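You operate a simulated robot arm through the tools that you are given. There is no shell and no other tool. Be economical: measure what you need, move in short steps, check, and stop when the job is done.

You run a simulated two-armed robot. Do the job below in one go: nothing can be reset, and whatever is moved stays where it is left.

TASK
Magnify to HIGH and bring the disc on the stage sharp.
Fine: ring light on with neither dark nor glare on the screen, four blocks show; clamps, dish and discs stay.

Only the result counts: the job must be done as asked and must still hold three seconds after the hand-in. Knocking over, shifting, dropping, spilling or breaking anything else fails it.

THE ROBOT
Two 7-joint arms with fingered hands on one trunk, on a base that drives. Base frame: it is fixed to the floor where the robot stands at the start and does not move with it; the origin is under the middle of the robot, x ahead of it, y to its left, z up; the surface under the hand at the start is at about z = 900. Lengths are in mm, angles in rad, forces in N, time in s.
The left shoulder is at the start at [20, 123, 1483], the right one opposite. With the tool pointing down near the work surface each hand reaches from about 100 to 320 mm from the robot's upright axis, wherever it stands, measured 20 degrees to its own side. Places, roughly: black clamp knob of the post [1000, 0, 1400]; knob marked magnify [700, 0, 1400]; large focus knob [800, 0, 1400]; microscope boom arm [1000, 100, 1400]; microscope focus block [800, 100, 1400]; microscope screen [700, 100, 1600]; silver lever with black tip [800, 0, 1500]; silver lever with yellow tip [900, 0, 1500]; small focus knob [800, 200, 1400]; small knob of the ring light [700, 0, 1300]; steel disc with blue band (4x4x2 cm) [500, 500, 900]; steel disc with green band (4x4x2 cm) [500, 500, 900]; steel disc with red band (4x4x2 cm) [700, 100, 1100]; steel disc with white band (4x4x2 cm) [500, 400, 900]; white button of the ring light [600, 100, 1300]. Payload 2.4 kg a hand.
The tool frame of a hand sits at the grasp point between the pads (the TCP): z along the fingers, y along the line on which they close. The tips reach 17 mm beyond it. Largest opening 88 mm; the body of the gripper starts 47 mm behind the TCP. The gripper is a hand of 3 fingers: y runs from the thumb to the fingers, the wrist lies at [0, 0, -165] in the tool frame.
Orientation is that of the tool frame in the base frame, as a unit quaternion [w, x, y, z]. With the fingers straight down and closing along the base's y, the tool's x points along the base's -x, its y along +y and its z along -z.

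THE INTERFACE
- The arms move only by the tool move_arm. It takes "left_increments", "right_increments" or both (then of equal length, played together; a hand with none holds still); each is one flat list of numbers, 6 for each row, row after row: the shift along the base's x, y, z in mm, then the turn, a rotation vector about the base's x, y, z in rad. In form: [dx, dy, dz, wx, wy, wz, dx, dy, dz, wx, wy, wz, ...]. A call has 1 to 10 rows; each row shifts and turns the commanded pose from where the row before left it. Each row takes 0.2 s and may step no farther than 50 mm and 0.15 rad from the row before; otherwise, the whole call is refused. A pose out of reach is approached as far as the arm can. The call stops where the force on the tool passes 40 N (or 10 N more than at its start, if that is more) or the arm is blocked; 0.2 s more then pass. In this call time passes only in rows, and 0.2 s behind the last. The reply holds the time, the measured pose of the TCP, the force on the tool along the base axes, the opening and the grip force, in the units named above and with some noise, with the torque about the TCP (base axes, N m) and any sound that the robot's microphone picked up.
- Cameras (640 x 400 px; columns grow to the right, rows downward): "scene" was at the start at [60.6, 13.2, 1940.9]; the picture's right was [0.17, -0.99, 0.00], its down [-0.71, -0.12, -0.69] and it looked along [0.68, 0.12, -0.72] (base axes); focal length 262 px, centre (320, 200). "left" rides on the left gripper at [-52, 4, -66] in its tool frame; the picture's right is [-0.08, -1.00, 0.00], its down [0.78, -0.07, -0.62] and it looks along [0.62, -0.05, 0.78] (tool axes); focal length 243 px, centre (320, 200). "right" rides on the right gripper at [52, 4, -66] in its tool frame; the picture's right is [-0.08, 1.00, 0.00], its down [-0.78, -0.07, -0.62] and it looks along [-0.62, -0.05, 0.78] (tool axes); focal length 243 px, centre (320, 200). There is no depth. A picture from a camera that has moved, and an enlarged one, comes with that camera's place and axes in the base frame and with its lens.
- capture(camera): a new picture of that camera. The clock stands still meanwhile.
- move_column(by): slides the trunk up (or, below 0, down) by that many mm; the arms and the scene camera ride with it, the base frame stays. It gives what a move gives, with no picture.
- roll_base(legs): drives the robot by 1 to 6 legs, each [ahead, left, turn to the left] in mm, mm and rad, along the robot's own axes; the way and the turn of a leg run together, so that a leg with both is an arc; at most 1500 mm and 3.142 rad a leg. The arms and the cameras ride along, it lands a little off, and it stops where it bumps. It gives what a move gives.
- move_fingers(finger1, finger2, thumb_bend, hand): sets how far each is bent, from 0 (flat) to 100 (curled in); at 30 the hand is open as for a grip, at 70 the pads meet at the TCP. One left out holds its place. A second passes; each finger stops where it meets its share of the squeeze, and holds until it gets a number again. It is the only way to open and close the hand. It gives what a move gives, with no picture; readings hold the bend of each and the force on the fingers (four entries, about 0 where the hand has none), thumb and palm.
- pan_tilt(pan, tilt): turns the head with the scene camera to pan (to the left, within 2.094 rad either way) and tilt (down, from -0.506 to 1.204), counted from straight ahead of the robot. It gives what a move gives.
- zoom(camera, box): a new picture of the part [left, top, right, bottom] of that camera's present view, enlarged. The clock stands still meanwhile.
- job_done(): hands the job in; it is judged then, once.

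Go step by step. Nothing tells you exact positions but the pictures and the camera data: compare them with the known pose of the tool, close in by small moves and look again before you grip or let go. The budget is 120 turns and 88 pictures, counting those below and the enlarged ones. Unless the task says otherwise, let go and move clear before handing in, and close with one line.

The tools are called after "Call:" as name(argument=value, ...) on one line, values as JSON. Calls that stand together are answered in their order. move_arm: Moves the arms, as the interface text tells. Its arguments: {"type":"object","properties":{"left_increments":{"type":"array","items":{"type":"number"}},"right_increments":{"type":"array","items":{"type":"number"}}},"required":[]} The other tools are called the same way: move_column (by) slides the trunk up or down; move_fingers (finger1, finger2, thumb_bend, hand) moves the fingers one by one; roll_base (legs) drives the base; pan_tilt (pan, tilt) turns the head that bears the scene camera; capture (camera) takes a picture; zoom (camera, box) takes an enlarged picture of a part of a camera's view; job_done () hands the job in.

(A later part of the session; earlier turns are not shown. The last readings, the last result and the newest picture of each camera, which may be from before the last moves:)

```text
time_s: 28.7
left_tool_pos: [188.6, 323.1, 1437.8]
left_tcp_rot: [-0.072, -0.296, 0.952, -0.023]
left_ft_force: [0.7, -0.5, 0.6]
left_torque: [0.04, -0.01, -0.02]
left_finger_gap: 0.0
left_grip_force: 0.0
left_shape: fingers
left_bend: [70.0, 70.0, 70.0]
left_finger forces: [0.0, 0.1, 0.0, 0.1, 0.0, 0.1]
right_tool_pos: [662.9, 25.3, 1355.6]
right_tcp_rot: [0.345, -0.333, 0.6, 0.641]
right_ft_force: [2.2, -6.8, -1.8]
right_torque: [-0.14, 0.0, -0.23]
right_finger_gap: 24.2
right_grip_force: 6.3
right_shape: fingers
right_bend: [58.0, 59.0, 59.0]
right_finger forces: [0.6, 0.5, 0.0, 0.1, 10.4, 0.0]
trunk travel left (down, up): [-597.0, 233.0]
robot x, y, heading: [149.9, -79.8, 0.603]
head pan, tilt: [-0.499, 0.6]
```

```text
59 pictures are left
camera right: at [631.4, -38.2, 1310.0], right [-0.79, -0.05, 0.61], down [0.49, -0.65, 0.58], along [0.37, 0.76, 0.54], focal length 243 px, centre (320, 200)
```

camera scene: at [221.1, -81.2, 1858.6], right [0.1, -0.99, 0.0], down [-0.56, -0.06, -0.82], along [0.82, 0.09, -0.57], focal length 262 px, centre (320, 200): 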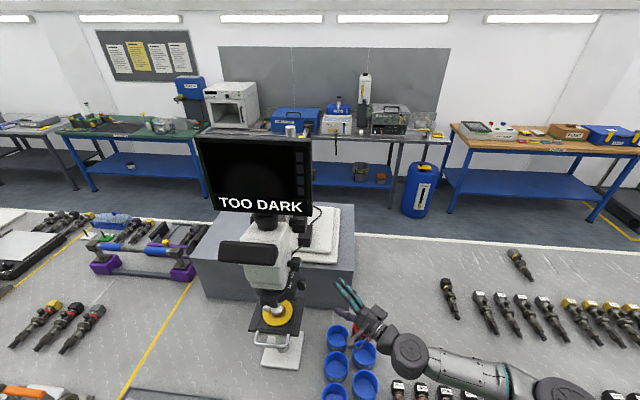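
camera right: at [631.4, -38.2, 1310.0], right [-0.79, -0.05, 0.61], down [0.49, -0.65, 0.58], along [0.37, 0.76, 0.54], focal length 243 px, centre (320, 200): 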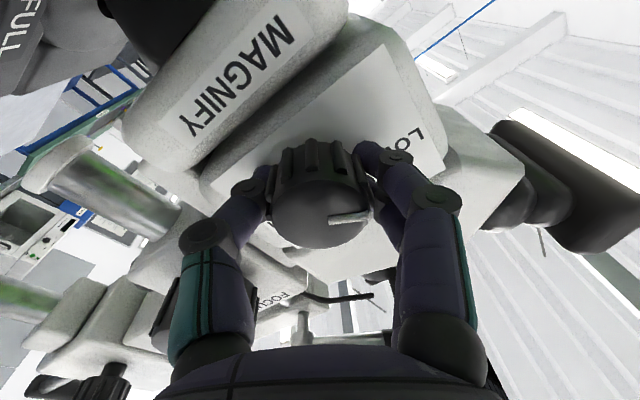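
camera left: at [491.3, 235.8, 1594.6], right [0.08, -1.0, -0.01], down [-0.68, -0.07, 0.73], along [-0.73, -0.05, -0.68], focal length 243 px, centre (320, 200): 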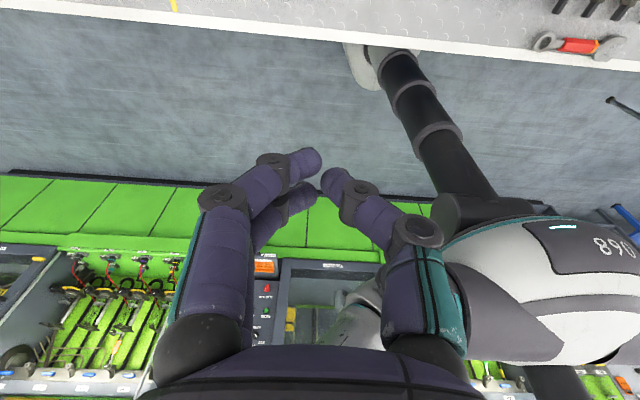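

A push of −7 N along y suggests the tips touch the panel; I back off 6 mm and regrip.

Call:
move_fingers(hand="right", finger1=50, finger2=50, thumb_bend=50)

Call:
move_arm(right_increments=[0, -6, 0, 0, 0, 0])

Call:
move_fingers(hand="right", finger1=62, finger2=62, thumb_bend=62)

```text
time_s: 29.7
left_tool_pos: [186.2, 322.8, 1438.8]
left_tcp_rot: [-0.071, -0.296, 0.952, -0.021]
left_ft_force: [0.1, 0.3, 0.3]
left_torque: [-0.02, 0.01, 0.03]
left_finger_gap: 0.0
left_grip_force: 0.0
left_shape: fingers
left_bend: [70.0, 70.0, 70.0]
left_finger forces: [0.1, 0.0, 0.0, 0.0, 0.1, 0.0]
right_tool_pos: [660.8, 25.1, 1356.5]
right_tcp_rot: [0.345, -0.333, 0.599, 0.641]
right_ft_force: [-1.9, -10.9, 1.0]
right_torque: [-0.13, -0.04, -0.19]
right_finger_gap: 34.6
right_grip_force: 6.1
right_shape: fingers
right_bend: [50.0, 50.0, 54.0]
right_finger forces: [0.0, 0.0, 0.1, 0.1, 12.7, 0.0]
trunk travel left (down, up): [-597.0, 233.0]
robot x, y, heading: [147.4, -79.9, 0.604]
head pan, tilt: [-0.499, 0.6]
```

```text
time_s: 30.1
left_tool_pos: [186.3, 326.1, 1438.4]
left_tcp_rot: [-0.071, -0.296, 0.952, -0.023]
left_ft_force: [0.3, -0.2, 0.7]
left_torque: [0.0, 0.0, -0.02]
left_finger_gap: 0.0
left_grip_force: 0.1
left_shape: fingers
left_bend: [70.0, 70.0, 70.0]
left_finger forces: [0.0, 0.0, 0.1, 0.0, 0.1, 0.0]
right_tool_pos: [662.5, 23.6, 1355.0]
right_tcp_rot: [0.343, -0.335, 0.599, 0.641]
right_ft_force: [-0.1, -0.5, 0.4]
right_torque: [0.0, -0.02, -0.02]
right_finger_gap: 39.6
right_grip_force: 0.1
right_shape: fingers
right_bend: [50.0, 50.0, 50.0]
right_finger forces: [0.0, 0.0, 0.0, 0.0, 0.0, 0.0]
trunk travel left (down, up): [-597.0, 233.0]
robot x, y, heading: [145.9, -78.5, 0.607]
head pan, tilt: [-0.499, 0.6]
```

```text
time_s: 31.1
left_tool_pos: [186.9, 325.4, 1437.1]
left_tcp_rot: [-0.072, -0.296, 0.952, -0.021]
left_ft_force: [-0.4, 0.1, 0.9]
left_torque: [0.01, -0.01, 0.0]
left_finger_gap: 0.2
left_grip_force: 0.0
left_shape: fingers
left_bend: [70.0, 70.0, 70.0]
left_finger forces: [0.0, 0.1, 0.0, 0.0, 0.0, 0.0]
right_tool_pos: [662.8, 21.9, 1355.1]
right_tcp_rot: [0.344, -0.334, 0.6, 0.64]
right_ft_force: [-0.4, 1.1, -1.2]
right_torque: [0.0, 0.03, -0.01]
right_finger_gap: 24.0
right_grip_force: 3.0
right_shape: fingers
right_bend: [58.0, 59.0, 59.0]
right_finger forces: [1.7, 1.3, 0.0, 0.0, 3.3, 0.0]
trunk travel left (down, up): [-597.0, 233.0]
robot x, y, heading: [149.1, -79.1, 0.605]
head pan, tilt: [-0.499, 0.6]
```

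Balanced grip now. Squeeze firmer and start turning +y.

Call:
move_fingers(hand="right", finger1=72, finger2=72, thumb_bend=72)

Call:
move_arm(right_increments=[0, 0, 0, 0, 0.1, 0, 0, 0, 0, 0, 0.1, 0, 0, 0, 0, 0, 0.1, 0, 0, 0, 0, 0, 0.1, 0])

Call:
capture(camera="right")

```text
time_s: 32.1
left_tool_pos: [188.2, 325.7, 1438.5]
left_tcp_rot: [-0.072, -0.296, 0.952, -0.023]
left_ft_force: [0.4, 0.7, -0.9]
left_torque: [0.01, -0.01, 0.01]
left_finger_gap: 0.1
left_grip_force: 0.1
left_shape: fingers
left_bend: [70.0, 70.0, 70.0]
left_finger forces: [0.0, 0.1, 0.1, 0.0, 0.1, 0.0]
right_tool_pos: [662.3, 21.9, 1355.5]
right_tcp_rot: [0.344, -0.335, 0.6, 0.64]
right_ft_force: [-0.6, 2.4, -0.1]
right_torque: [-0.04, 0.03, -0.03]
right_finger_gap: 22.1
right_grip_force: 10.6
right_shape: fingers
right_bend: [62.0, 63.0, 62.0]
right_finger forces: [5.6, 5.2, 0.0, 0.0, 10.1, 0.0]
trunk travel left (down, up): [-597.0, 233.0]
robot x, y, heading: [146.8, -77.0, 0.605]
head pan, tilt: [-0.499, 0.6]
```

```text
time_s: 33.1
left_tool_pos: [187.7, 325.7, 1437.5]
left_tcp_rot: [-0.072, -0.296, 0.952, -0.024]
left_ft_force: [-0.3, 0.6, -0.4]
left_torque: [-0.01, -0.01, -0.02]
left_finger_gap: 0.1
left_grip_force: 0.0
left_shape: fingers
left_bend: [70.0, 70.0, 70.0]
left_finger forces: [0.1, 0.0, 0.0, 0.0, 0.0, 0.0]
right_tool_pos: [661.7, 23.0, 1354.5]
right_tcp_rot: [0.218, -0.2, 0.656, 0.694]
right_ft_force: [2.7, 3.4, 4.9]
right_torque: [0.03, -0.02, -0.04]
right_finger_gap: 22.2
right_grip_force: 9.8
right_shape: fingers
right_bend: [62.0, 63.0, 62.0]
right_finger forces: [5.3, 6.1, 0.1, 0.1, 8.9, 0.0]
trunk travel left (down, up): [-597.0, 233.0]
robot x, y, heading: [145.6, -77.9, 0.605]
head pan, tilt: [-0.499, 0.6]
```

```text
58 pictures are left
camera right: at [615.8, -41.6, 1324.9], right [-0.49, -0.05, 0.87], down [0.68, -0.65, 0.35], along [0.55, 0.76, 0.35], focal length 243 px, centre (320, 200)
```

right: 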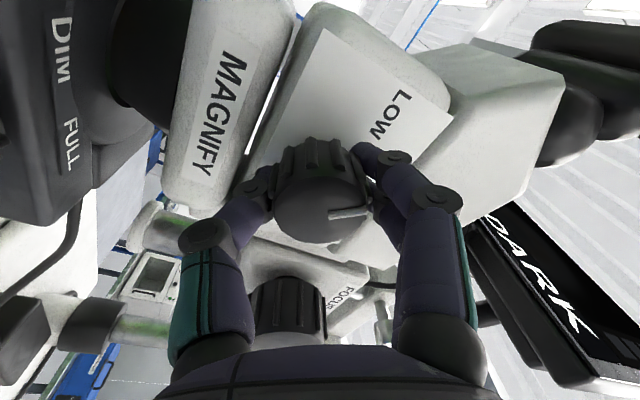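

The knob turns with the hand. Continue.

Call:
move_arm(right_increments=[0, 0, 0, 0, 0.12, 0, 0, 0, 0, 0, 0.12, 0, 0, 0, 0, 0, 0.12, 0, 0, 0, 0, 0, 0.12, 0, 0, 0, 0, 0, 0.12, 0, 0, 0, 0, 0, 0.12, 0, 0, 0, 0, 0, 0.12, 0, 0, 0, 0, 0, 0.12, 0])

Call:
capture(camera="right")

```text
time_s: 34.9
left_tool_pos: [188.2, 326.3, 1436.8]
left_tcp_rot: [-0.072, -0.296, 0.952, -0.024]
left_ft_force: [-0.5, 0.4, 0.1]
left_torque: [-0.01, 0.0, -0.03]
left_finger_gap: 0.0
left_grip_force: 0.0
left_shape: fingers
left_bend: [70.0, 70.0, 70.0]
left_finger forces: [0.0, 0.0, 0.1, 0.0, 0.1, 0.0]
right_tool_pos: [663.3, 22.9, 1353.3]
right_tcp_rot: [-0.111, 0.144, 0.683, 0.708]
right_ft_force: [3.0, 3.9, 1.4]
right_torque: [0.04, -0.04, 0.0]
right_finger_gap: 22.4
right_grip_force: 9.6
right_shape: fingers
right_bend: [62.0, 63.0, 63.0]
right_finger forces: [6.2, 5.7, 0.0, 0.0, 8.2, 0.0]
trunk travel left (down, up): [-597.0, 233.0]
robot x, y, heading: [148.7, -82.7, 0.605]
head pan, tilt: [-0.499, 0.6]
```

```text
57 pictures are left
camera right: at [611.4, -41.9, 1374.5], right [0.43, -0.05, 0.9], down [0.67, -0.65, -0.36], along [0.6, 0.76, -0.25], focal length 243 px, centre (320, 200)
```

right: 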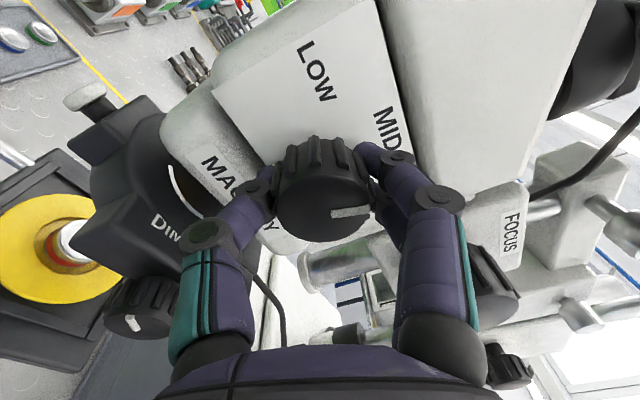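

Call:
move_arm(right_increments=[0, 0, 0, 0, 0.1, 0, 0, 0, 0, 0, 0.1, 0, 0, 0, 0, 0, 0.1, 0, 0, 0, 0, 0, 0.1, 0, 0, 0, 0, 0, 0.1, 0])

Call:
capture(camera="right")

Call:
capture(camera="scene")

```text
time_s: 36.1
left_tool_pos: [188.1, 325.1, 1437.9]
left_tcp_rot: [-0.073, -0.296, 0.952, -0.023]
left_ft_force: [-0.6, 0.1, 0.8]
left_torque: [-0.01, -0.02, 0.01]
left_finger_gap: 0.0
left_grip_force: 0.1
left_shape: fingers
left_bend: [70.0, 70.0, 70.0]
left_finger forces: [0.0, 0.1, 0.0, 0.0, 0.0, 0.1]
right_tool_pos: [662.5, 22.1, 1353.7]
right_tcp_rot: [-0.276, 0.314, 0.635, 0.65]
right_ft_force: [0.8, 2.9, -1.0]
right_torque: [-0.04, -0.07, -0.03]
right_finger_gap: 22.3
right_grip_force: 10.5
right_shape: fingers
right_bend: [63.0, 63.0, 63.0]
right_finger forces: [5.2, 5.1, 0.0, 0.0, 9.9, 0.0]
trunk travel left (down, up): [-597.0, 233.0]
robot x, y, heading: [150.3, -80.2, 0.601]
head pan, tilt: [-0.499, 0.6]
```

```text
56 pictures are left
camera right: at [627.4, -41.7, 1396.6], right [0.81, -0.05, 0.58], down [0.42, -0.65, -0.63], along [0.41, 0.76, -0.51], focal length 243 px, centre (320, 200)
```

right: 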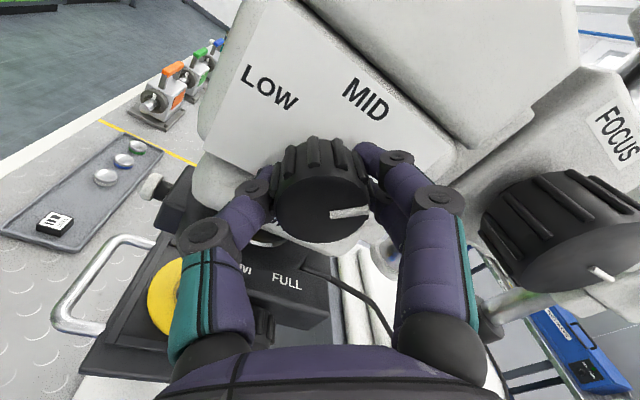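

```text
55 pictures are left
camera scene: at [221.4, -80.8, 1858.5], right [0.1, -0.99, 0.0], down [-0.56, -0.06, -0.82], along [0.82, 0.09, -0.57], focal length 262 px, centre (320, 200)
```

scene: 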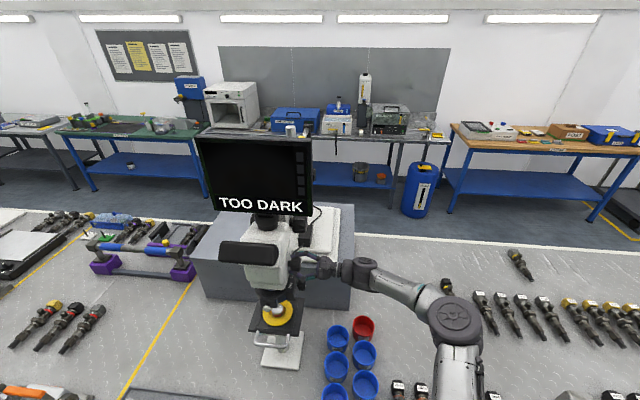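

Call:
move_arm(right_increments=[0, 0, 0, 0, 0.06, 0, 0, 0, 0, 0, 0.06, 0, 0, 0, 0, 0, 0.06, 0])

Call:
zoom(camera="right", box=[220, 60, 420, 260])

```text
time_s: 36.9
left_tool_pos: [188.6, 326.0, 1437.2]
left_tcp_rot: [-0.072, -0.296, 0.952, -0.022]
left_ft_force: [0.8, 0.4, 0.4]
left_torque: [0.02, -0.01, -0.02]
left_finger_gap: 0.2
left_grip_force: 0.0
left_shape: fingers
left_bend: [70.0, 70.0, 70.0]
left_finger forces: [0.0, 0.1, 0.0, 0.1, 0.0, 0.0]
right_tool_pos: [661.9, 22.1, 1354.0]
right_tcp_rot: [-0.33, 0.372, 0.606, 0.62]
right_ft_force: [4.3, 4.0, 1.4]
right_torque: [0.03, -0.03, -0.05]
right_finger_gap: 22.5
right_grip_force: 10.1
right_shape: fingers
right_bend: [62.0, 63.0, 63.0]
right_finger forces: [6.6, 6.3, 0.1, 0.1, 7.9, 0.0]
trunk travel left (down, up): [-597.0, 233.0]
robot x, y, heading: [144.0, -78.8, 0.606]
head pan, tilt: [-0.499, 0.6]
```

```text
2.00 times, centred on (320, 160) of right
camera zoom: at [635.2, -41.9, 1401.6], right [0.9, -0.05, 0.43], down [0.3, -0.65, -0.7], along [0.31, 0.76, -0.57], focal length 485 px, centre (320, 280)
```

zoom: 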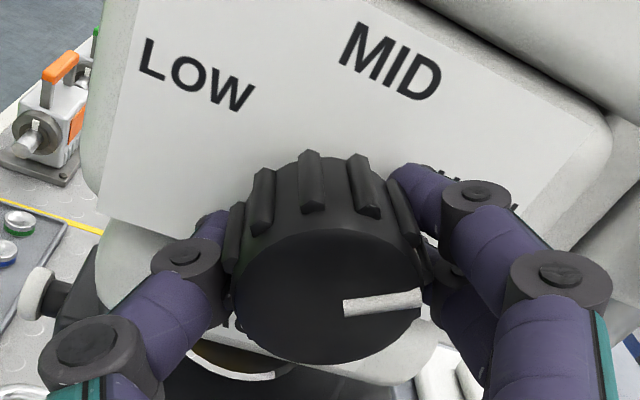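

The pointer is close to HIGH. I release and back off to look.

Call:
move_fingers(hand="right", finger1=35, finger2=35, thumb_bend=35)

Call:
move_arm(right_increments=[0, -25, 0, 0, 0, 0, 0, -30, 0, 0, 0, 0])

Call:
zoom(camera="right", box=[220, 20, 420, 200])

```text
time_s: 37.9
left_tool_pos: [187.0, 325.5, 1437.4]
left_tcp_rot: [-0.071, -0.297, 0.952, -0.023]
left_ft_force: [0.6, -0.3, 0.2]
left_torque: [-0.01, 0.02, -0.01]
left_finger_gap: 0.1
left_grip_force: 0.1
left_shape: fingers
left_bend: [70.0, 70.0, 70.0]
left_finger forces: [0.0, 0.0, 0.0, 0.0, 0.0, 0.0]
right_tool_pos: [661.0, 20.8, 1353.3]
right_tcp_rot: [-0.33, 0.371, 0.607, 0.62]
right_ft_force: [-0.1, -0.4, -0.1]
right_torque: [-0.01, -0.01, 0.0]
right_finger_gap: 73.1
right_grip_force: 0.1
right_shape: fingers
right_bend: [35.0, 35.0, 35.0]
right_finger forces: [0.0, 0.1, 0.0, 0.0, 0.0, 0.0]
trunk travel left (down, up): [-597.0, 233.0]
robot x, y, heading: [147.7, -77.3, 0.599]
head pan, tilt: [-0.499, 0.6]
```

```text
time_s: 38.5
left_tool_pos: [186.1, 324.1, 1437.3]
left_tcp_rot: [-0.072, -0.298, 0.952, -0.023]
left_ft_force: [-0.1, -0.2, -1.0]
left_torque: [0.01, 0.01, 0.01]
left_finger_gap: 0.0
left_grip_force: 0.1
left_shape: fingers
left_bend: [70.0, 70.0, 70.0]
left_finger forces: [0.0, 0.0, 0.1, 0.0, 0.0, 0.0]
right_tool_pos: [659.9, -32.2, 1354.1]
right_tcp_rot: [-0.331, 0.371, 0.607, 0.62]
right_ft_force: [0.1, -0.7, 0.1]
right_torque: [0.01, -0.01, -0.01]
right_finger_gap: 73.5
right_grip_force: 0.1
right_shape: fingers
right_bend: [35.0, 35.0, 35.0]
right_finger forces: [0.0, 0.0, 0.0, 0.1, 0.1, 0.1]
trunk travel left (down, up): [-597.0, 233.0]
robot x, y, heading: [142.5, -78.5, 0.603]
head pan, tilt: [-0.499, 0.6]
```

```text
2.22 times, centred on (320, 110) of right
camera zoom: at [632.4, -95.6, 1401.9], right [0.9, -0.05, 0.43], down [0.3, -0.65, -0.7], along [0.31, 0.76, -0.57], focal length 539 px, centre (320, 400)
```

zoom: 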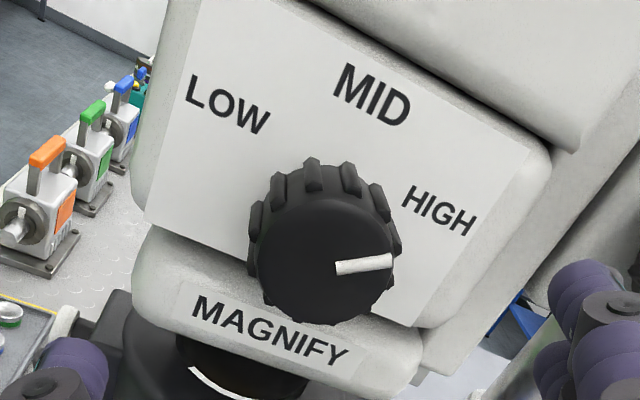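

Magnify pointer sits at HIGH (≈58°, label ≈60°). Now go to the light knob at ≈[687,18,1247], rolling back to neutral.

Call:
move_arm(right_increments=[0, -10, -10, 0, -0.14, 0, 4, 0, -14, 0, -0.14, 0, 4, 0, -14, 0, -0.14, 0, 4, 0, -14, 0, -0.14, 0, 4, 0, -14, 0, -0.14, 0, 4, 0, -14, 0, -0.14, 0, 4, 0, -14, 0, -0.14, 0, 3, 0, -13, 0, -0.1, 0])

Call:
capture(camera="right")

```text
time_s: 40.3
left_tool_pos: [187.6, 324.3, 1437.5]
left_tcp_rot: [-0.071, -0.296, 0.952, -0.023]
left_ft_force: [-0.3, 0.1, -0.2]
left_torque: [0.0, -0.01, -0.01]
left_finger_gap: 0.1
left_grip_force: 0.0
left_shape: fingers
left_bend: [70.0, 70.0, 70.0]
left_finger forces: [0.1, 0.1, 0.0, 0.0, 0.0, 0.1]
right_tool_pos: [688.0, -44.7, 1247.3]
right_tcp_rot: [0.029, -0.002, 0.691, 0.723]
right_ft_force: [0.3, 0.4, 0.4]
right_torque: [0.0, -0.02, -0.01]
right_finger_gap: 73.2
right_grip_force: 0.1
right_shape: fingers
right_bend: [35.0, 35.0, 35.0]
right_finger forces: [0.0, 0.0, 0.0, 0.0, 0.0, 0.0]
trunk travel left (down, up): [-597.0, 233.0]
robot x, y, heading: [145.5, -80.9, 0.604]
head pan, tilt: [-0.499, 0.6]
```

```text
52 pictures are left
camera right: at [632.9, -108.2, 1246.2], right [0.04, -0.05, 1.0], down [0.76, -0.65, -0.06], along [0.65, 0.76, 0.01], focal length 243 px, centre (320, 200)
```

right: 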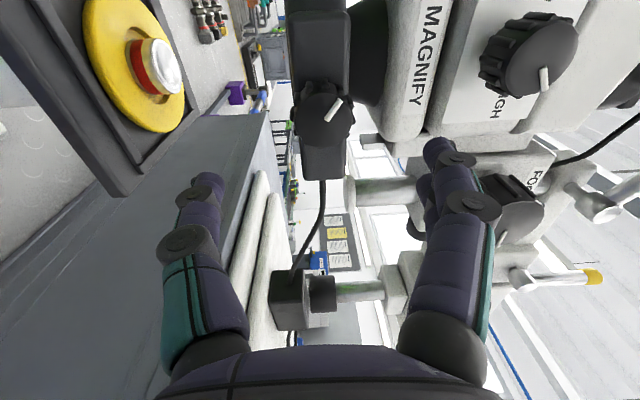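

Call:
zoom(camera="right", box=[260, 60, 400, 200])

```text
2.86 times, centred on (330, 130) of right
camera zoom: at [632.9, -108.2, 1246.2], right [0.04, -0.05, 1.0], down [0.76, -0.65, -0.06], along [0.65, 0.76, 0.01], focal length 693 px, centre (291, 400)
```

zoom: 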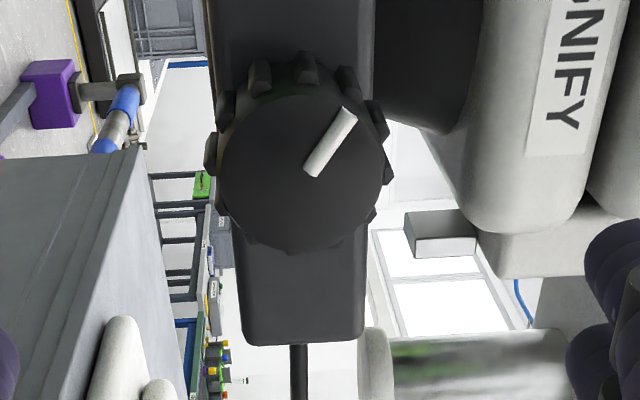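

Light knob axis ≈[683,·,1250], pointer at the DIM end; I pre-roll −0.8 and move onto it.

Call:
move_arm(right_increments=[-1, 0, 0, 0, -0.14, 0.03, -1, 0, 1, 0, -0.14, 0.02, -1, 0, 1, 0, -0.14, 0, -1, 10, 1, 0, -0.14, 0, -1, 10, 0, 0, -0.14, 0, 0, 10, 0, 0, -0.1, 0, 0, 10, 0, 0, 0, 0, 0, 10, 0, 0, 0, 0, 0, 5, 0, 0, 0, 0])

Call:
capture(camera="right")

```text
time_s: 42.3
left_tool_pos: [189.1, 324.6, 1437.8]
left_tcp_rot: [-0.071, -0.296, 0.952, -0.023]
left_ft_force: [-0.5, 0.0, -0.6]
left_torque: [0.01, 0.03, -0.02]
left_finger_gap: 0.0
left_grip_force: 0.1
left_shape: fingers
left_bend: [70.0, 70.0, 70.0]
left_finger forces: [0.0, 0.1, 0.0, 0.0, 0.0, 0.0]
right_tool_pos: [682.5, 11.4, 1250.0]
right_tcp_rot: [0.277, -0.298, 0.63, 0.661]
right_ft_force: [0.0, -0.2, -0.4]
right_torque: [-0.03, 0.01, 0.0]
right_finger_gap: 73.7
right_grip_force: 0.1
right_shape: fingers
right_bend: [35.0, 35.0, 35.0]
right_finger forces: [0.1, 0.0, 0.0, 0.0, 0.0, 0.0]
trunk travel left (down, up): [-597.0, 233.0]
robot x, y, heading: [145.0, -79.8, 0.607]
head pan, tilt: [-0.499, 0.6]
```

```text
50 pictures are left
camera right: at [647.6, -55.4, 1211.4], right [-0.68, -0.05, 0.73], down [0.6, -0.61, 0.52], along [0.42, 0.79, 0.45], focal length 243 px, centre (320, 200)
```

right: 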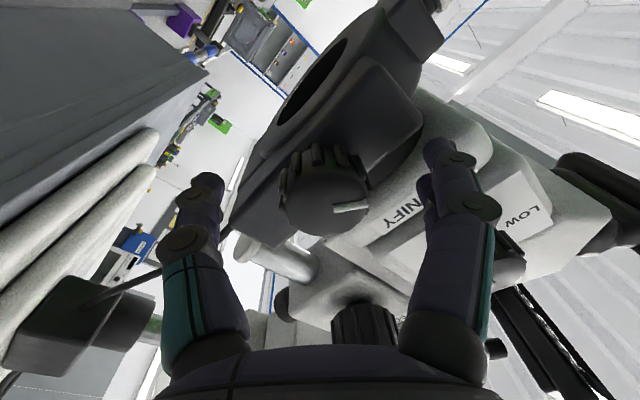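

Call:
move_arm(right_increments=[-1, 3, 1, 0, 0, 0])

Call:
move_fingers(hand="right", finger1=62, finger2=62, thumb_bend=62)

Call:
capture(camera="right")

```text
time_s: 42.7
left_tool_pos: [187.5, 324.6, 1437.0]
left_tcp_rot: [-0.072, -0.295, 0.952, -0.022]
left_ft_force: [-0.4, 0.7, -0.2]
left_torque: [-0.02, 0.0, -0.01]
left_finger_gap: 0.2
left_grip_force: 0.1
left_shape: fingers
left_bend: [70.0, 70.0, 70.0]
left_finger forces: [0.0, 0.0, 0.1, 0.1, 0.1, 0.1]
right_tool_pos: [683.2, 13.4, 1251.0]
right_tcp_rot: [0.278, -0.298, 0.63, 0.661]
right_ft_force: [0.8, 0.1, -0.4]
right_torque: [0.03, 0.02, -0.01]
right_finger_gap: 73.5
right_grip_force: 0.0
right_shape: fingers
right_bend: [35.0, 35.0, 35.0]
right_finger forces: [0.0, 0.0, 0.0, 0.0, 0.1, 0.1]
trunk travel left (down, up): [-597.0, 233.0]
robot x, y, heading: [150.6, -79.6, 0.605]
head pan, tilt: [-0.499, 0.6]
```

```text
time_s: 43.7
left_tool_pos: [187.8, 324.2, 1437.2]
left_tcp_rot: [-0.071, -0.295, 0.953, -0.022]
left_ft_force: [-1.4, 0.6, -0.6]
left_torque: [0.01, -0.03, -0.01]
left_finger_gap: 0.1
left_grip_force: 0.1
left_shape: fingers
left_bend: [70.0, 70.0, 70.0]
left_finger forces: [0.1, 0.0, 0.0, 0.0, 0.0, 0.1]
right_tool_pos: [683.3, 14.4, 1252.0]
right_tcp_rot: [0.278, -0.299, 0.63, 0.661]
right_ft_force: [-0.6, -1.5, 1.4]
right_torque: [0.03, 0.29, 0.1]
right_finger_gap: 46.0
right_grip_force: 8.2
right_shape: fingers
right_bend: [46.0, 58.0, 55.0]
right_finger forces: [7.5, 1.5, 0.0, 0.0, 7.2, 0.1]
trunk travel left (down, up): [-597.0, 233.0]
robot x, y, heading: [148.6, -80.0, 0.604]
head pan, tilt: [-0.499, 0.6]
```

```text
49 pictures are left
camera right: at [647.2, -52.8, 1213.3], right [-0.68, -0.05, 0.73], down [0.6, -0.61, 0.52], along [0.42, 0.79, 0.45], focal length 243 px, centre (320, 200)
```

right: 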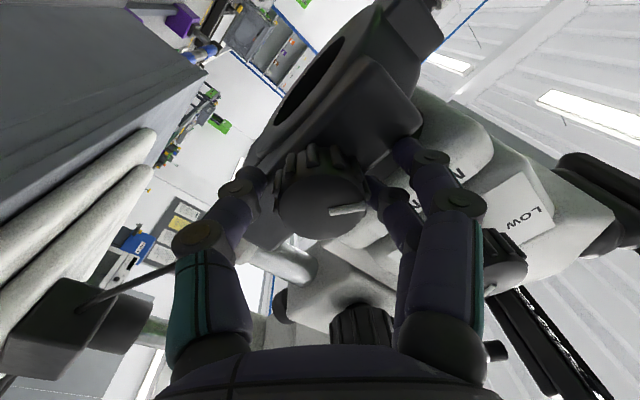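

Finger 1 rests on the housing; I open it and use finger 2 with the thumb.

Call:
move_fingers(hand="right", finger1=25, finger2=70, thumb_bend=70)

Call:
capture(camera="right")

```text
time_s: 44.7
left_tool_pos: [189.2, 326.3, 1437.8]
left_tcp_rot: [-0.073, -0.295, 0.952, -0.022]
left_ft_force: [0.3, 0.4, 0.1]
left_torque: [0.01, -0.03, -0.01]
left_finger_gap: 0.1
left_grip_force: 0.1
left_shape: fingers
left_bend: [70.0, 70.0, 70.0]
left_finger forces: [0.0, 0.0, 0.0, 0.0, 0.1, 0.0]
right_tool_pos: [684.2, 13.9, 1249.7]
right_tcp_rot: [0.277, -0.298, 0.631, 0.661]
right_ft_force: [2.0, -3.7, -8.6]
right_torque: [-0.15, 0.16, -0.08]
right_finger_gap: 62.5
right_grip_force: 8.4
right_shape: fingers
right_bend: [25.0, 59.0, 60.0]
right_finger forces: [0.0, 4.7, 0.1, 0.1, 11.9, 0.0]
trunk travel left (down, up): [-597.0, 233.0]
robot x, y, heading: [148.9, -80.2, 0.606]
head pan, tilt: [-0.499, 0.6]
```

```text
48 pictures are left
camera right: at [648.4, -53.1, 1212.3], right [-0.68, -0.05, 0.73], down [0.6, -0.61, 0.52], along [0.42, 0.79, 0.45], focal length 243 px, centre (320, 200)
```

right: 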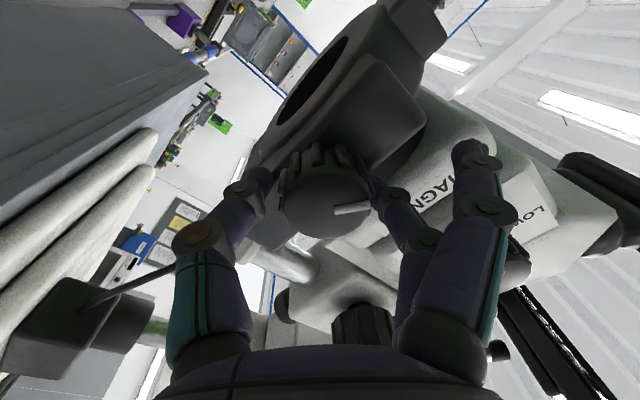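

Call:
move_arm(right_increments=[0, 0, 0, 0, 0.1, 0, 0, 0, 0, 0, 0.1, 0, 0, 0, 0, 0, 0.1, 0, 0, 0, 0, 0, 0.1, 0])

Call:
capture(camera="right")

Call:
zoom(camera="scene", box=[180, 120, 340, 220])

```text
time_s: 45.7
left_tool_pos: [190.1, 324.3, 1437.5]
left_tcp_rot: [-0.071, -0.295, 0.952, -0.021]
left_ft_force: [-0.6, -0.2, 0.5]
left_torque: [0.0, 0.02, -0.03]
left_finger_gap: 0.1
left_grip_force: 0.1
left_shape: fingers
left_bend: [70.0, 70.0, 70.0]
left_finger forces: [0.0, 0.1, 0.0, 0.0, 0.1, 0.1]
right_tool_pos: [684.3, 13.3, 1249.0]
right_tcp_rot: [0.147, -0.16, 0.673, 0.708]
right_ft_force: [4.6, -4.4, -2.0]
right_torque: [-0.1, -0.03, -0.18]
right_finger_gap: 56.7
right_grip_force: 5.8
right_shape: fingers
right_bend: [25.0, 61.0, 64.0]
right_finger forces: [0.0, 3.9, 0.1, 0.1, 7.4, 0.0]
trunk travel left (down, up): [-597.0, 233.0]
robot x, y, heading: [148.7, -76.0, 0.604]
head pan, tilt: [-0.499, 0.6]
```

```text
47 pictures are left
camera right: at [636.3, -53.0, 1229.8], right [-0.34, -0.05, 0.94], down [0.75, -0.61, 0.24], along [0.56, 0.79, 0.25], focal length 243 px, centre (320, 200)
```

right: 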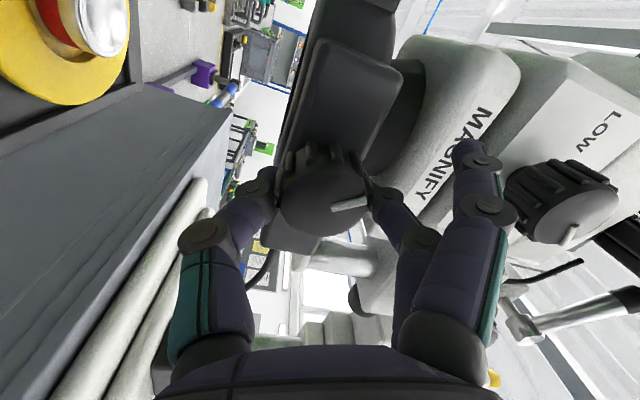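

```text
4.00 times, centred on (260, 170) of scene
camera zoom: at [222.4, -82.9, 1858.5], right [0.1, -0.99, 0.0], down [-0.56, -0.06, -0.82], along [0.82, 0.09, -0.57], focal length 1049 px, centre (560, 320)
```

zoom: 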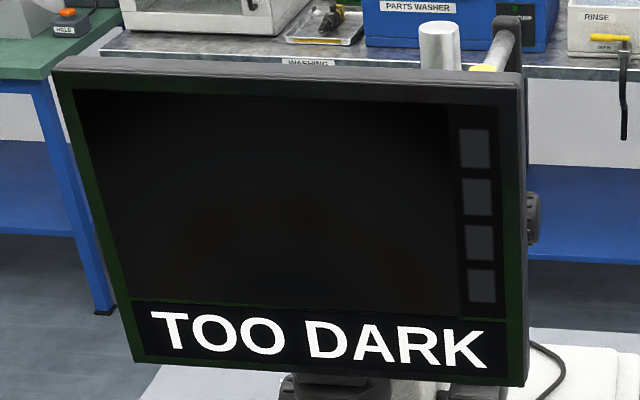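

Call:
move_arm(right_increments=[0, 0, 0, 0, 0.1, 0, 0, 0, 0, 0, 0.1, 0, 0, 0, 0, 0, 0.1, 0, 0, 0, 0, 0, 0.1, 0, 0, 0, 0, 0, 0.1, 0])

Call:
capture(camera="right")

Call:
zoom(camera="scene", box=[180, 120, 340, 220])

```text
time_s: 46.9
left_tool_pos: [189.5, 324.3, 1437.8]
left_tcp_rot: [-0.072, -0.296, 0.952, -0.023]
left_ft_force: [-0.2, 0.7, -0.1]
left_torque: [-0.01, -0.03, 0.03]
left_finger_gap: 0.0
left_grip_force: 0.0
left_shape: fingers
left_bend: [70.0, 70.0, 70.0]
left_finger forces: [0.0, 0.0, 0.0, 0.1, 0.0, 0.0]
right_tool_pos: [683.3, 13.5, 1250.6]
right_tcp_rot: [-0.026, 0.02, 0.688, 0.725]
right_ft_force: [0.6, -4.7, -2.3]
right_torque: [0.09, -0.14, -0.05]
right_finger_gap: 55.1
right_grip_force: 9.6
right_shape: fingers
right_bend: [25.0, 63.0, 65.0]
right_finger forces: [0.0, 11.5, 0.0, 0.0, 7.4, 0.0]
trunk travel left (down, up): [-597.0, 233.0]
robot x, y, heading: [147.6, -84.1, 0.604]
head pan, tilt: [-0.499, 0.6]
```

```text
45 pictures are left
camera right: at [630.7, -53.1, 1254.8], right [0.15, -0.05, 0.99], down [0.78, -0.61, -0.15], along [0.61, 0.79, -0.05], focal length 243 px, centre (320, 200)
```

right: 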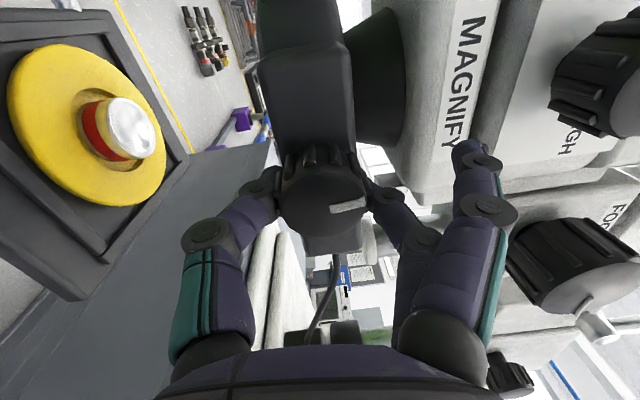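

```text
4.00 times, centred on (260, 170) of scene
camera zoom: at [221.1, -82.7, 1858.6], right [0.1, -0.99, 0.0], down [-0.56, -0.06, -0.82], along [0.82, 0.09, -0.57], focal length 1049 px, centre (560, 320)
```

zoom: 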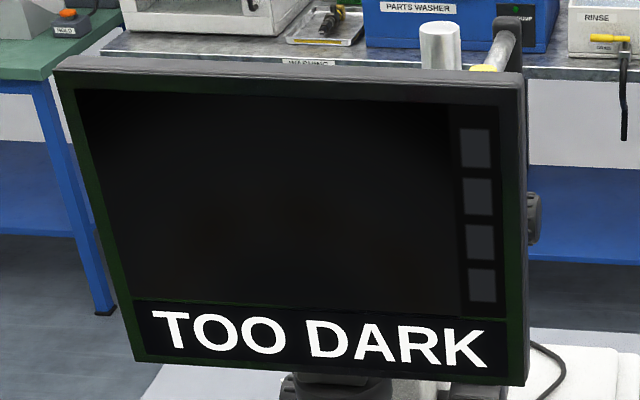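

Call:
move_arm(right_increments=[0, 0, 0, 0, 0.1, 0, 0, 0, 0, 0, 0.1, 0, 0, 0, 0, 0, 0.1, 0, 0, 0, 0, 0, 0.1, 0, 0, 0, 0, 0, 0.1, 0])

Call:
capture(camera="right")

Call:
zoom(camera="scene", box=[180, 120, 340, 220])

```text
time_s: 48.1
left_tool_pos: [186.7, 323.2, 1438.6]
left_tcp_rot: [-0.072, -0.296, 0.952, -0.023]
left_ft_force: [0.2, 0.1, 0.7]
left_torque: [-0.01, 0.02, 0.0]
left_finger_gap: 0.0
left_grip_force: 0.0
left_shape: fingers
left_bend: [70.0, 70.0, 70.0]
left_finger forces: [0.1, 0.0, 0.0, 0.1, 0.0, 0.0]
right_tool_pos: [681.6, 13.4, 1250.3]
right_tcp_rot: [-0.193, 0.197, 0.66, 0.698]
right_ft_force: [-2.1, -7.4, -0.6]
right_torque: [0.02, -0.57, 0.03]
right_finger_gap: 55.9
right_grip_force: 15.7
right_shape: fingers
right_bend: [25.0, 56.0, 64.0]
right_finger forces: [0.0, 14.6, 0.1, 0.0, 17.7, 0.0]
trunk travel left (down, up): [-597.0, 233.0]
robot x, y, heading: [148.8, -78.6, 0.6]
head pan, tilt: [-0.499, 0.6]
```

```text
43 pictures are left
camera right: at [638.9, -53.7, 1279.0], right [0.6, -0.05, 0.8], down [0.61, -0.61, -0.5], along [0.51, 0.79, -0.33], focal length 243 px, centre (320, 200)
```

right: 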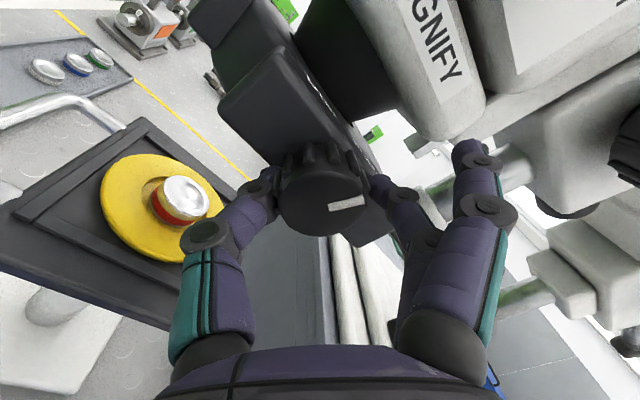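

```text
4.00 times, centred on (260, 170) of scene
camera zoom: at [219.9, -84.0, 1858.6], right [0.1, -0.99, 0.0], down [-0.56, -0.06, -0.83], along [0.82, 0.09, -0.56], focal length 1049 px, centre (560, 320)
```

zoom: 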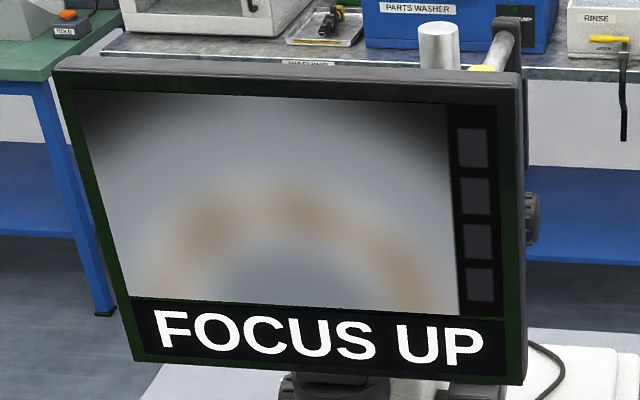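

Brightness is right; the screen now says FOCUS UP. I release the light knob and back out.

Call:
move_fingers(hand="right", finger1=25, finger2=30, thumb_bend=30)

Call:
move_arm(right_increments=[0, -25, 0, 0, 0, 0, 0, -35, 0, 0, 0, 0])

Call:
capture(camera="scene")

```text
time_s: 49.1
left_tool_pos: [187.2, 325.3, 1438.0]
left_tcp_rot: [-0.072, -0.295, 0.952, -0.022]
left_ft_force: [1.0, -1.2, 0.6]
left_torque: [0.02, 0.0, 0.0]
left_finger_gap: 0.0
left_grip_force: 0.0
left_shape: fingers
left_bend: [70.0, 70.0, 70.0]
left_finger forces: [0.1, 0.0, 0.0, 0.0, 0.0, 0.0]
right_tool_pos: [682.6, 15.9, 1249.8]
right_tcp_rot: [-0.193, 0.197, 0.661, 0.698]
right_ft_force: [-0.4, 0.3, -0.3]
right_torque: [0.0, 0.01, 0.01]
right_finger_gap: 87.9
right_grip_force: 0.1
right_shape: fingers
right_bend: [25.0, 30.0, 30.0]
right_finger forces: [0.0, 0.0, 0.0, 0.1, 0.0, 0.0]
trunk travel left (down, up): [-597.0, 233.0]
robot x, y, heading: [147.3, -84.2, 0.605]
head pan, tilt: [-0.499, 0.6]
```

```text
time_s: 49.7
left_tool_pos: [186.7, 324.2, 1437.5]
left_tcp_rot: [-0.071, -0.298, 0.952, -0.023]
left_ft_force: [0.0, -0.2, 0.0]
left_torque: [0.02, -0.02, 0.0]
left_finger_gap: 0.0
left_grip_force: 0.1
left_shape: fingers
left_bend: [70.0, 70.0, 70.0]
left_finger forces: [0.0, 0.0, 0.1, 0.1, 0.0, 0.0]
right_tool_pos: [681.9, -46.3, 1252.4]
right_tcp_rot: [-0.194, 0.197, 0.66, 0.698]
right_ft_force: [-0.3, 0.4, -0.1]
right_torque: [0.02, 0.02, 0.03]
right_finger_gap: 87.7
right_grip_force: 0.0
right_shape: fingers
right_bend: [25.0, 30.0, 30.0]
right_finger forces: [0.0, 0.0, 0.1, 0.0, 0.0, 0.0]
trunk travel left (down, up): [-597.0, 233.0]
robot x, y, heading: [148.2, -76.2, 0.603]
head pan, tilt: [-0.499, 0.6]
```

```text
41 pictures are left
camera scene: at [220.6, -82.4, 1858.6], right [0.1, -0.99, 0.0], down [-0.56, -0.06, -0.83], along [0.82, 0.09, -0.56], focal length 262 px, centre (320, 200)
```

scene: 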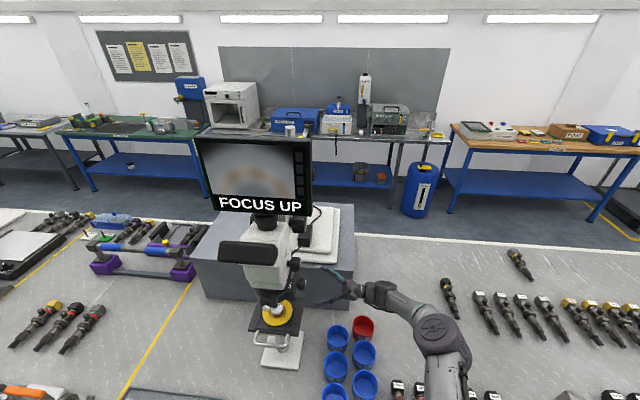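

Next the large focus knob ≈[777,35,1390]; I lift the hand clear of the knobs and approach obliquely (reach).

Call:
move_arm(right_increments=[0, -8, 35, 0, -0.14, 0, 0, -8, 35, 0, -0.14, 0, 0, -4, 35, 0, -0.14, 0, 0, 0, 33, 0, -0.14, 0, 5, 5, 0, 0, 0, -0.14, 8, 5, 0, 0, 0, -0.14, 10, 5, 0, 0, 0, -0.14, 10, 5, 0, 0, 0, -0.14, 10, 5, 0, 0, 0, -0.14])

Call:
capture(camera="right")

```text
time_s: 51.7
left_tool_pos: [188.1, 325.7, 1437.5]
left_tcp_rot: [-0.072, -0.295, 0.952, -0.022]
left_ft_force: [0.4, -0.9, -0.4]
left_torque: [0.04, -0.01, 0.0]
left_finger_gap: 0.1
left_grip_force: 0.0
left_shape: fingers
left_bend: [70.0, 70.0, 70.0]
left_finger forces: [0.1, 0.1, 0.1, 0.1, 0.0, 0.0]
right_tool_pos: [726.9, -39.7, 1387.6]
right_tcp_rot: [0.245, 0.234, 0.649, 0.681]
right_ft_force: [-0.2, 0.0, -0.9]
right_torque: [-0.05, 0.0, -0.01]
right_finger_gap: 88.0
right_grip_force: 0.1
right_shape: fingers
right_bend: [25.0, 30.0, 30.0]
right_finger forces: [0.0, 0.0, 0.0, 0.0, 0.1, 0.1]
trunk travel left (down, up): [-597.0, 233.0]
robot x, y, heading: [149.1, -75.0, 0.61]
head pan, tilt: [-0.499, 0.6]
```

```text
40 pictures are left
camera right: at [643.5, -57.3, 1388.1], right [0.03, -0.09, 1.0], down [0.21, -0.97, -0.1], along [0.98, 0.21, -0.01], focal length 243 px, centre (320, 200)
```

right: 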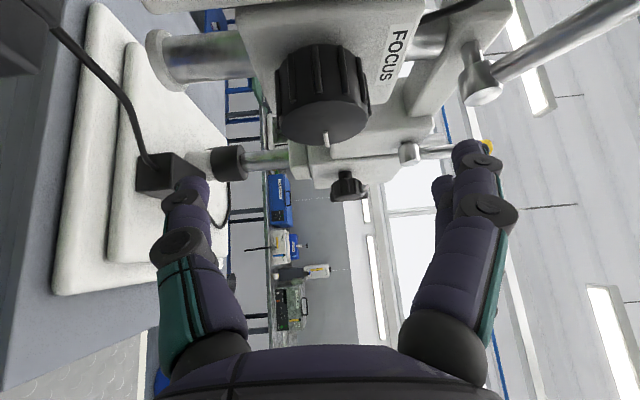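

Knob face ≈[777,20,1394], diameter ≈58. I slide over it along the tool axis and look.

Call:
move_fingers(hand="right", finger1=28, finger2=28, thumb_bend=28)

Call:
move_arm(right_increments=[12, 16, 3, 0, 0, 0, 13, 16, 2, 0, 0, 0, 13, 17, 0, 0, 0, 0, 12, 16, 0, 0, 0, 0])

Call:
capture(camera="right")

```text
time_s: 52.7
left_tool_pos: [187.3, 324.8, 1439.2]
left_tcp_rot: [-0.072, -0.296, 0.952, -0.022]
left_ft_force: [0.3, -0.8, -0.5]
left_torque: [-0.01, -0.02, 0.02]
left_finger_gap: 0.0
left_grip_force: 0.0
left_shape: fingers
left_bend: [70.0, 70.0, 70.0]
left_finger forces: [0.0, 0.0, 0.0, 0.0, 0.0, 0.0]
right_tool_pos: [726.2, -40.0, 1388.2]
right_tcp_rot: [0.245, 0.233, 0.648, 0.683]
right_ft_force: [-0.9, 0.0, 0.3]
right_torque: [0.0, 0.01, -0.02]
right_finger_gap: 87.5
right_grip_force: 0.1
right_shape: fingers
right_bend: [28.0, 28.0, 28.0]
right_finger forces: [0.0, 0.1, 0.1, 0.0, 0.0, 0.0]
trunk travel left (down, up): [-597.0, 233.0]
robot x, y, heading: [147.0, -77.3, 0.608]
head pan, tilt: [-0.499, 0.6]
```

```text
time_s: 53.7
left_tool_pos: [187.7, 326.2, 1437.1]
left_tcp_rot: [-0.072, -0.296, 0.952, -0.023]
left_ft_force: [0.1, 0.2, -0.6]
left_torque: [0.0, -0.02, -0.02]
left_finger_gap: 0.2
left_grip_force: 0.0
left_shape: fingers
left_bend: [70.0, 70.0, 70.0]
left_finger forces: [0.0, 0.0, 0.0, 0.0, 0.0, 0.0]
right_tool_pos: [774.4, 24.8, 1392.9]
right_tcp_rot: [0.245, 0.233, 0.649, 0.682]
right_ft_force: [0.3, 0.2, -0.3]
right_torque: [-0.01, 0.0, 0.0]
right_finger_gap: 87.4
right_grip_force: 0.1
right_shape: fingers
right_bend: [28.0, 28.0, 28.0]
right_finger forces: [0.0, 0.1, 0.0, 0.0, 0.0, 0.1]
trunk travel left (down, up): [-597.0, 233.0]
robot x, y, heading: [152.6, -79.5, 0.607]
head pan, tilt: [-0.499, 0.6]
```

```text
39 pictures are left
camera right: at [692.2, 6.9, 1394.5], right [0.03, -0.09, 1.0], down [0.21, -0.97, -0.1], along [0.98, 0.21, -0.01], focal length 243 px, centre (320, 200)
```

right: 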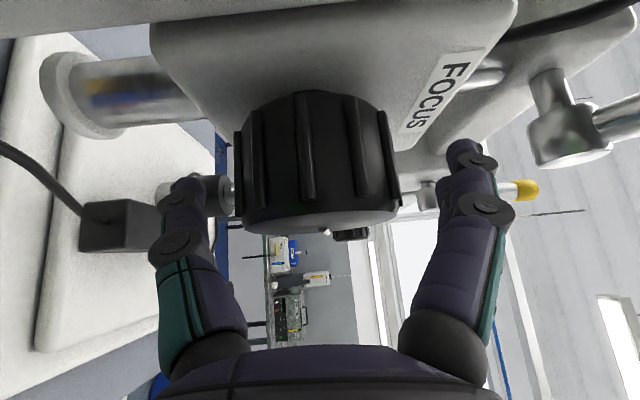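

Call:
move_fingers(hand="right", finger1=60, finger2=60, thumb_bend=60)

Call:
capture(camera="right")

```text
time_s: 54.7
left_tool_pos: [187.8, 324.7, 1437.7]
left_tcp_rot: [-0.072, -0.296, 0.952, -0.023]
left_ft_force: [0.6, -0.5, -0.6]
left_torque: [0.01, 0.03, 0.01]
left_finger_gap: 0.2
left_grip_force: 0.0
left_shape: fingers
left_bend: [70.0, 70.0, 70.0]
left_finger forces: [0.0, 0.1, 0.1, 0.0, 0.0, 0.0]
right_tool_pos: [774.7, 24.3, 1393.8]
right_tcp_rot: [0.245, 0.234, 0.648, 0.682]
right_ft_force: [1.2, 0.2, -2.1]
right_torque: [0.04, 0.02, -0.01]
right_finger_gap: 45.2
right_grip_force: 9.1
right_shape: fingers
right_bend: [49.0, 51.0, 53.0]
right_finger forces: [4.3, 3.9, 0.0, 0.0, 9.9, 0.0]
trunk travel left (down, up): [-597.0, 233.0]
robot x, y, heading: [148.4, -80.1, 0.603]
head pan, tilt: [-0.499, 0.6]
```

```text
38 pictures are left
camera right: at [692.4, 6.1, 1394.4], right [0.03, -0.09, 0.99], down [0.21, -0.97, -0.1], along [0.98, 0.21, -0.01], focal length 243 px, centre (320, 200)
```

right: 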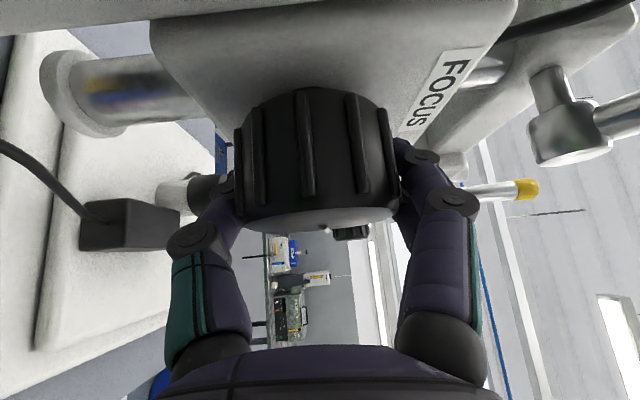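

Good grip. Small test turn of +0.2 and look at the screen.

Call:
move_arm(right_increments=[0, 0, 0, 0, 0.07, 0, 0, 0, 0, 0, 0.07, 0, 0, 0, 0, 0, 0.07, 0])

Call:
zoom(camera="scene", box=[180, 120, 340, 220])

```text
time_s: 55.5
left_tool_pos: [186.6, 324.9, 1438.2]
left_tcp_rot: [-0.071, -0.296, 0.952, -0.022]
left_ft_force: [-0.6, -0.3, 0.4]
left_torque: [-0.02, -0.02, 0.01]
left_finger_gap: 0.0
left_grip_force: 0.1
left_shape: fingers
left_bend: [70.0, 70.0, 70.0]
left_finger forces: [0.1, 0.0, 0.0, 0.0, 0.0, 0.1]
right_tool_pos: [776.7, 24.0, 1394.3]
right_tcp_rot: [0.177, 0.305, 0.67, 0.654]
right_ft_force: [-1.2, -1.0, -0.7]
right_torque: [0.05, -0.04, 0.01]
right_finger_gap: 44.9
right_grip_force: 9.1
right_shape: fingers
right_bend: [50.0, 52.0, 53.0]
right_finger forces: [4.4, 3.9, 0.1, 0.1, 9.5, 0.0]
trunk travel left (down, up): [-597.0, 233.0]
robot x, y, heading: [143.7, -81.3, 0.602]
head pan, tilt: [-0.499, 0.6]
```

```text
4.00 times, centred on (260, 170) of scene
camera zoom: at [220.3, -81.5, 1858.6], right [0.1, -0.99, 0.0], down [-0.56, -0.06, -0.83], along [0.82, 0.09, -0.56], focal length 1049 px, centre (560, 320)
```

zoom: 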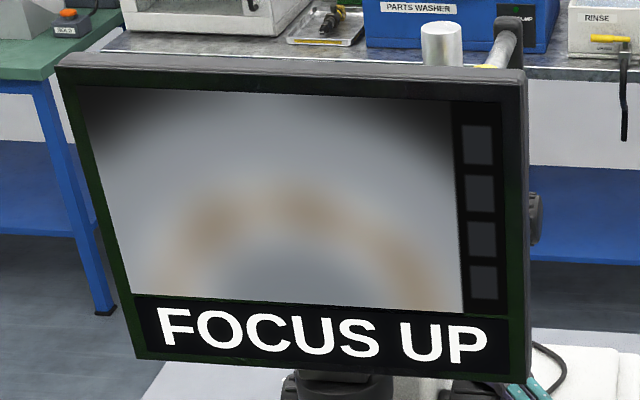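

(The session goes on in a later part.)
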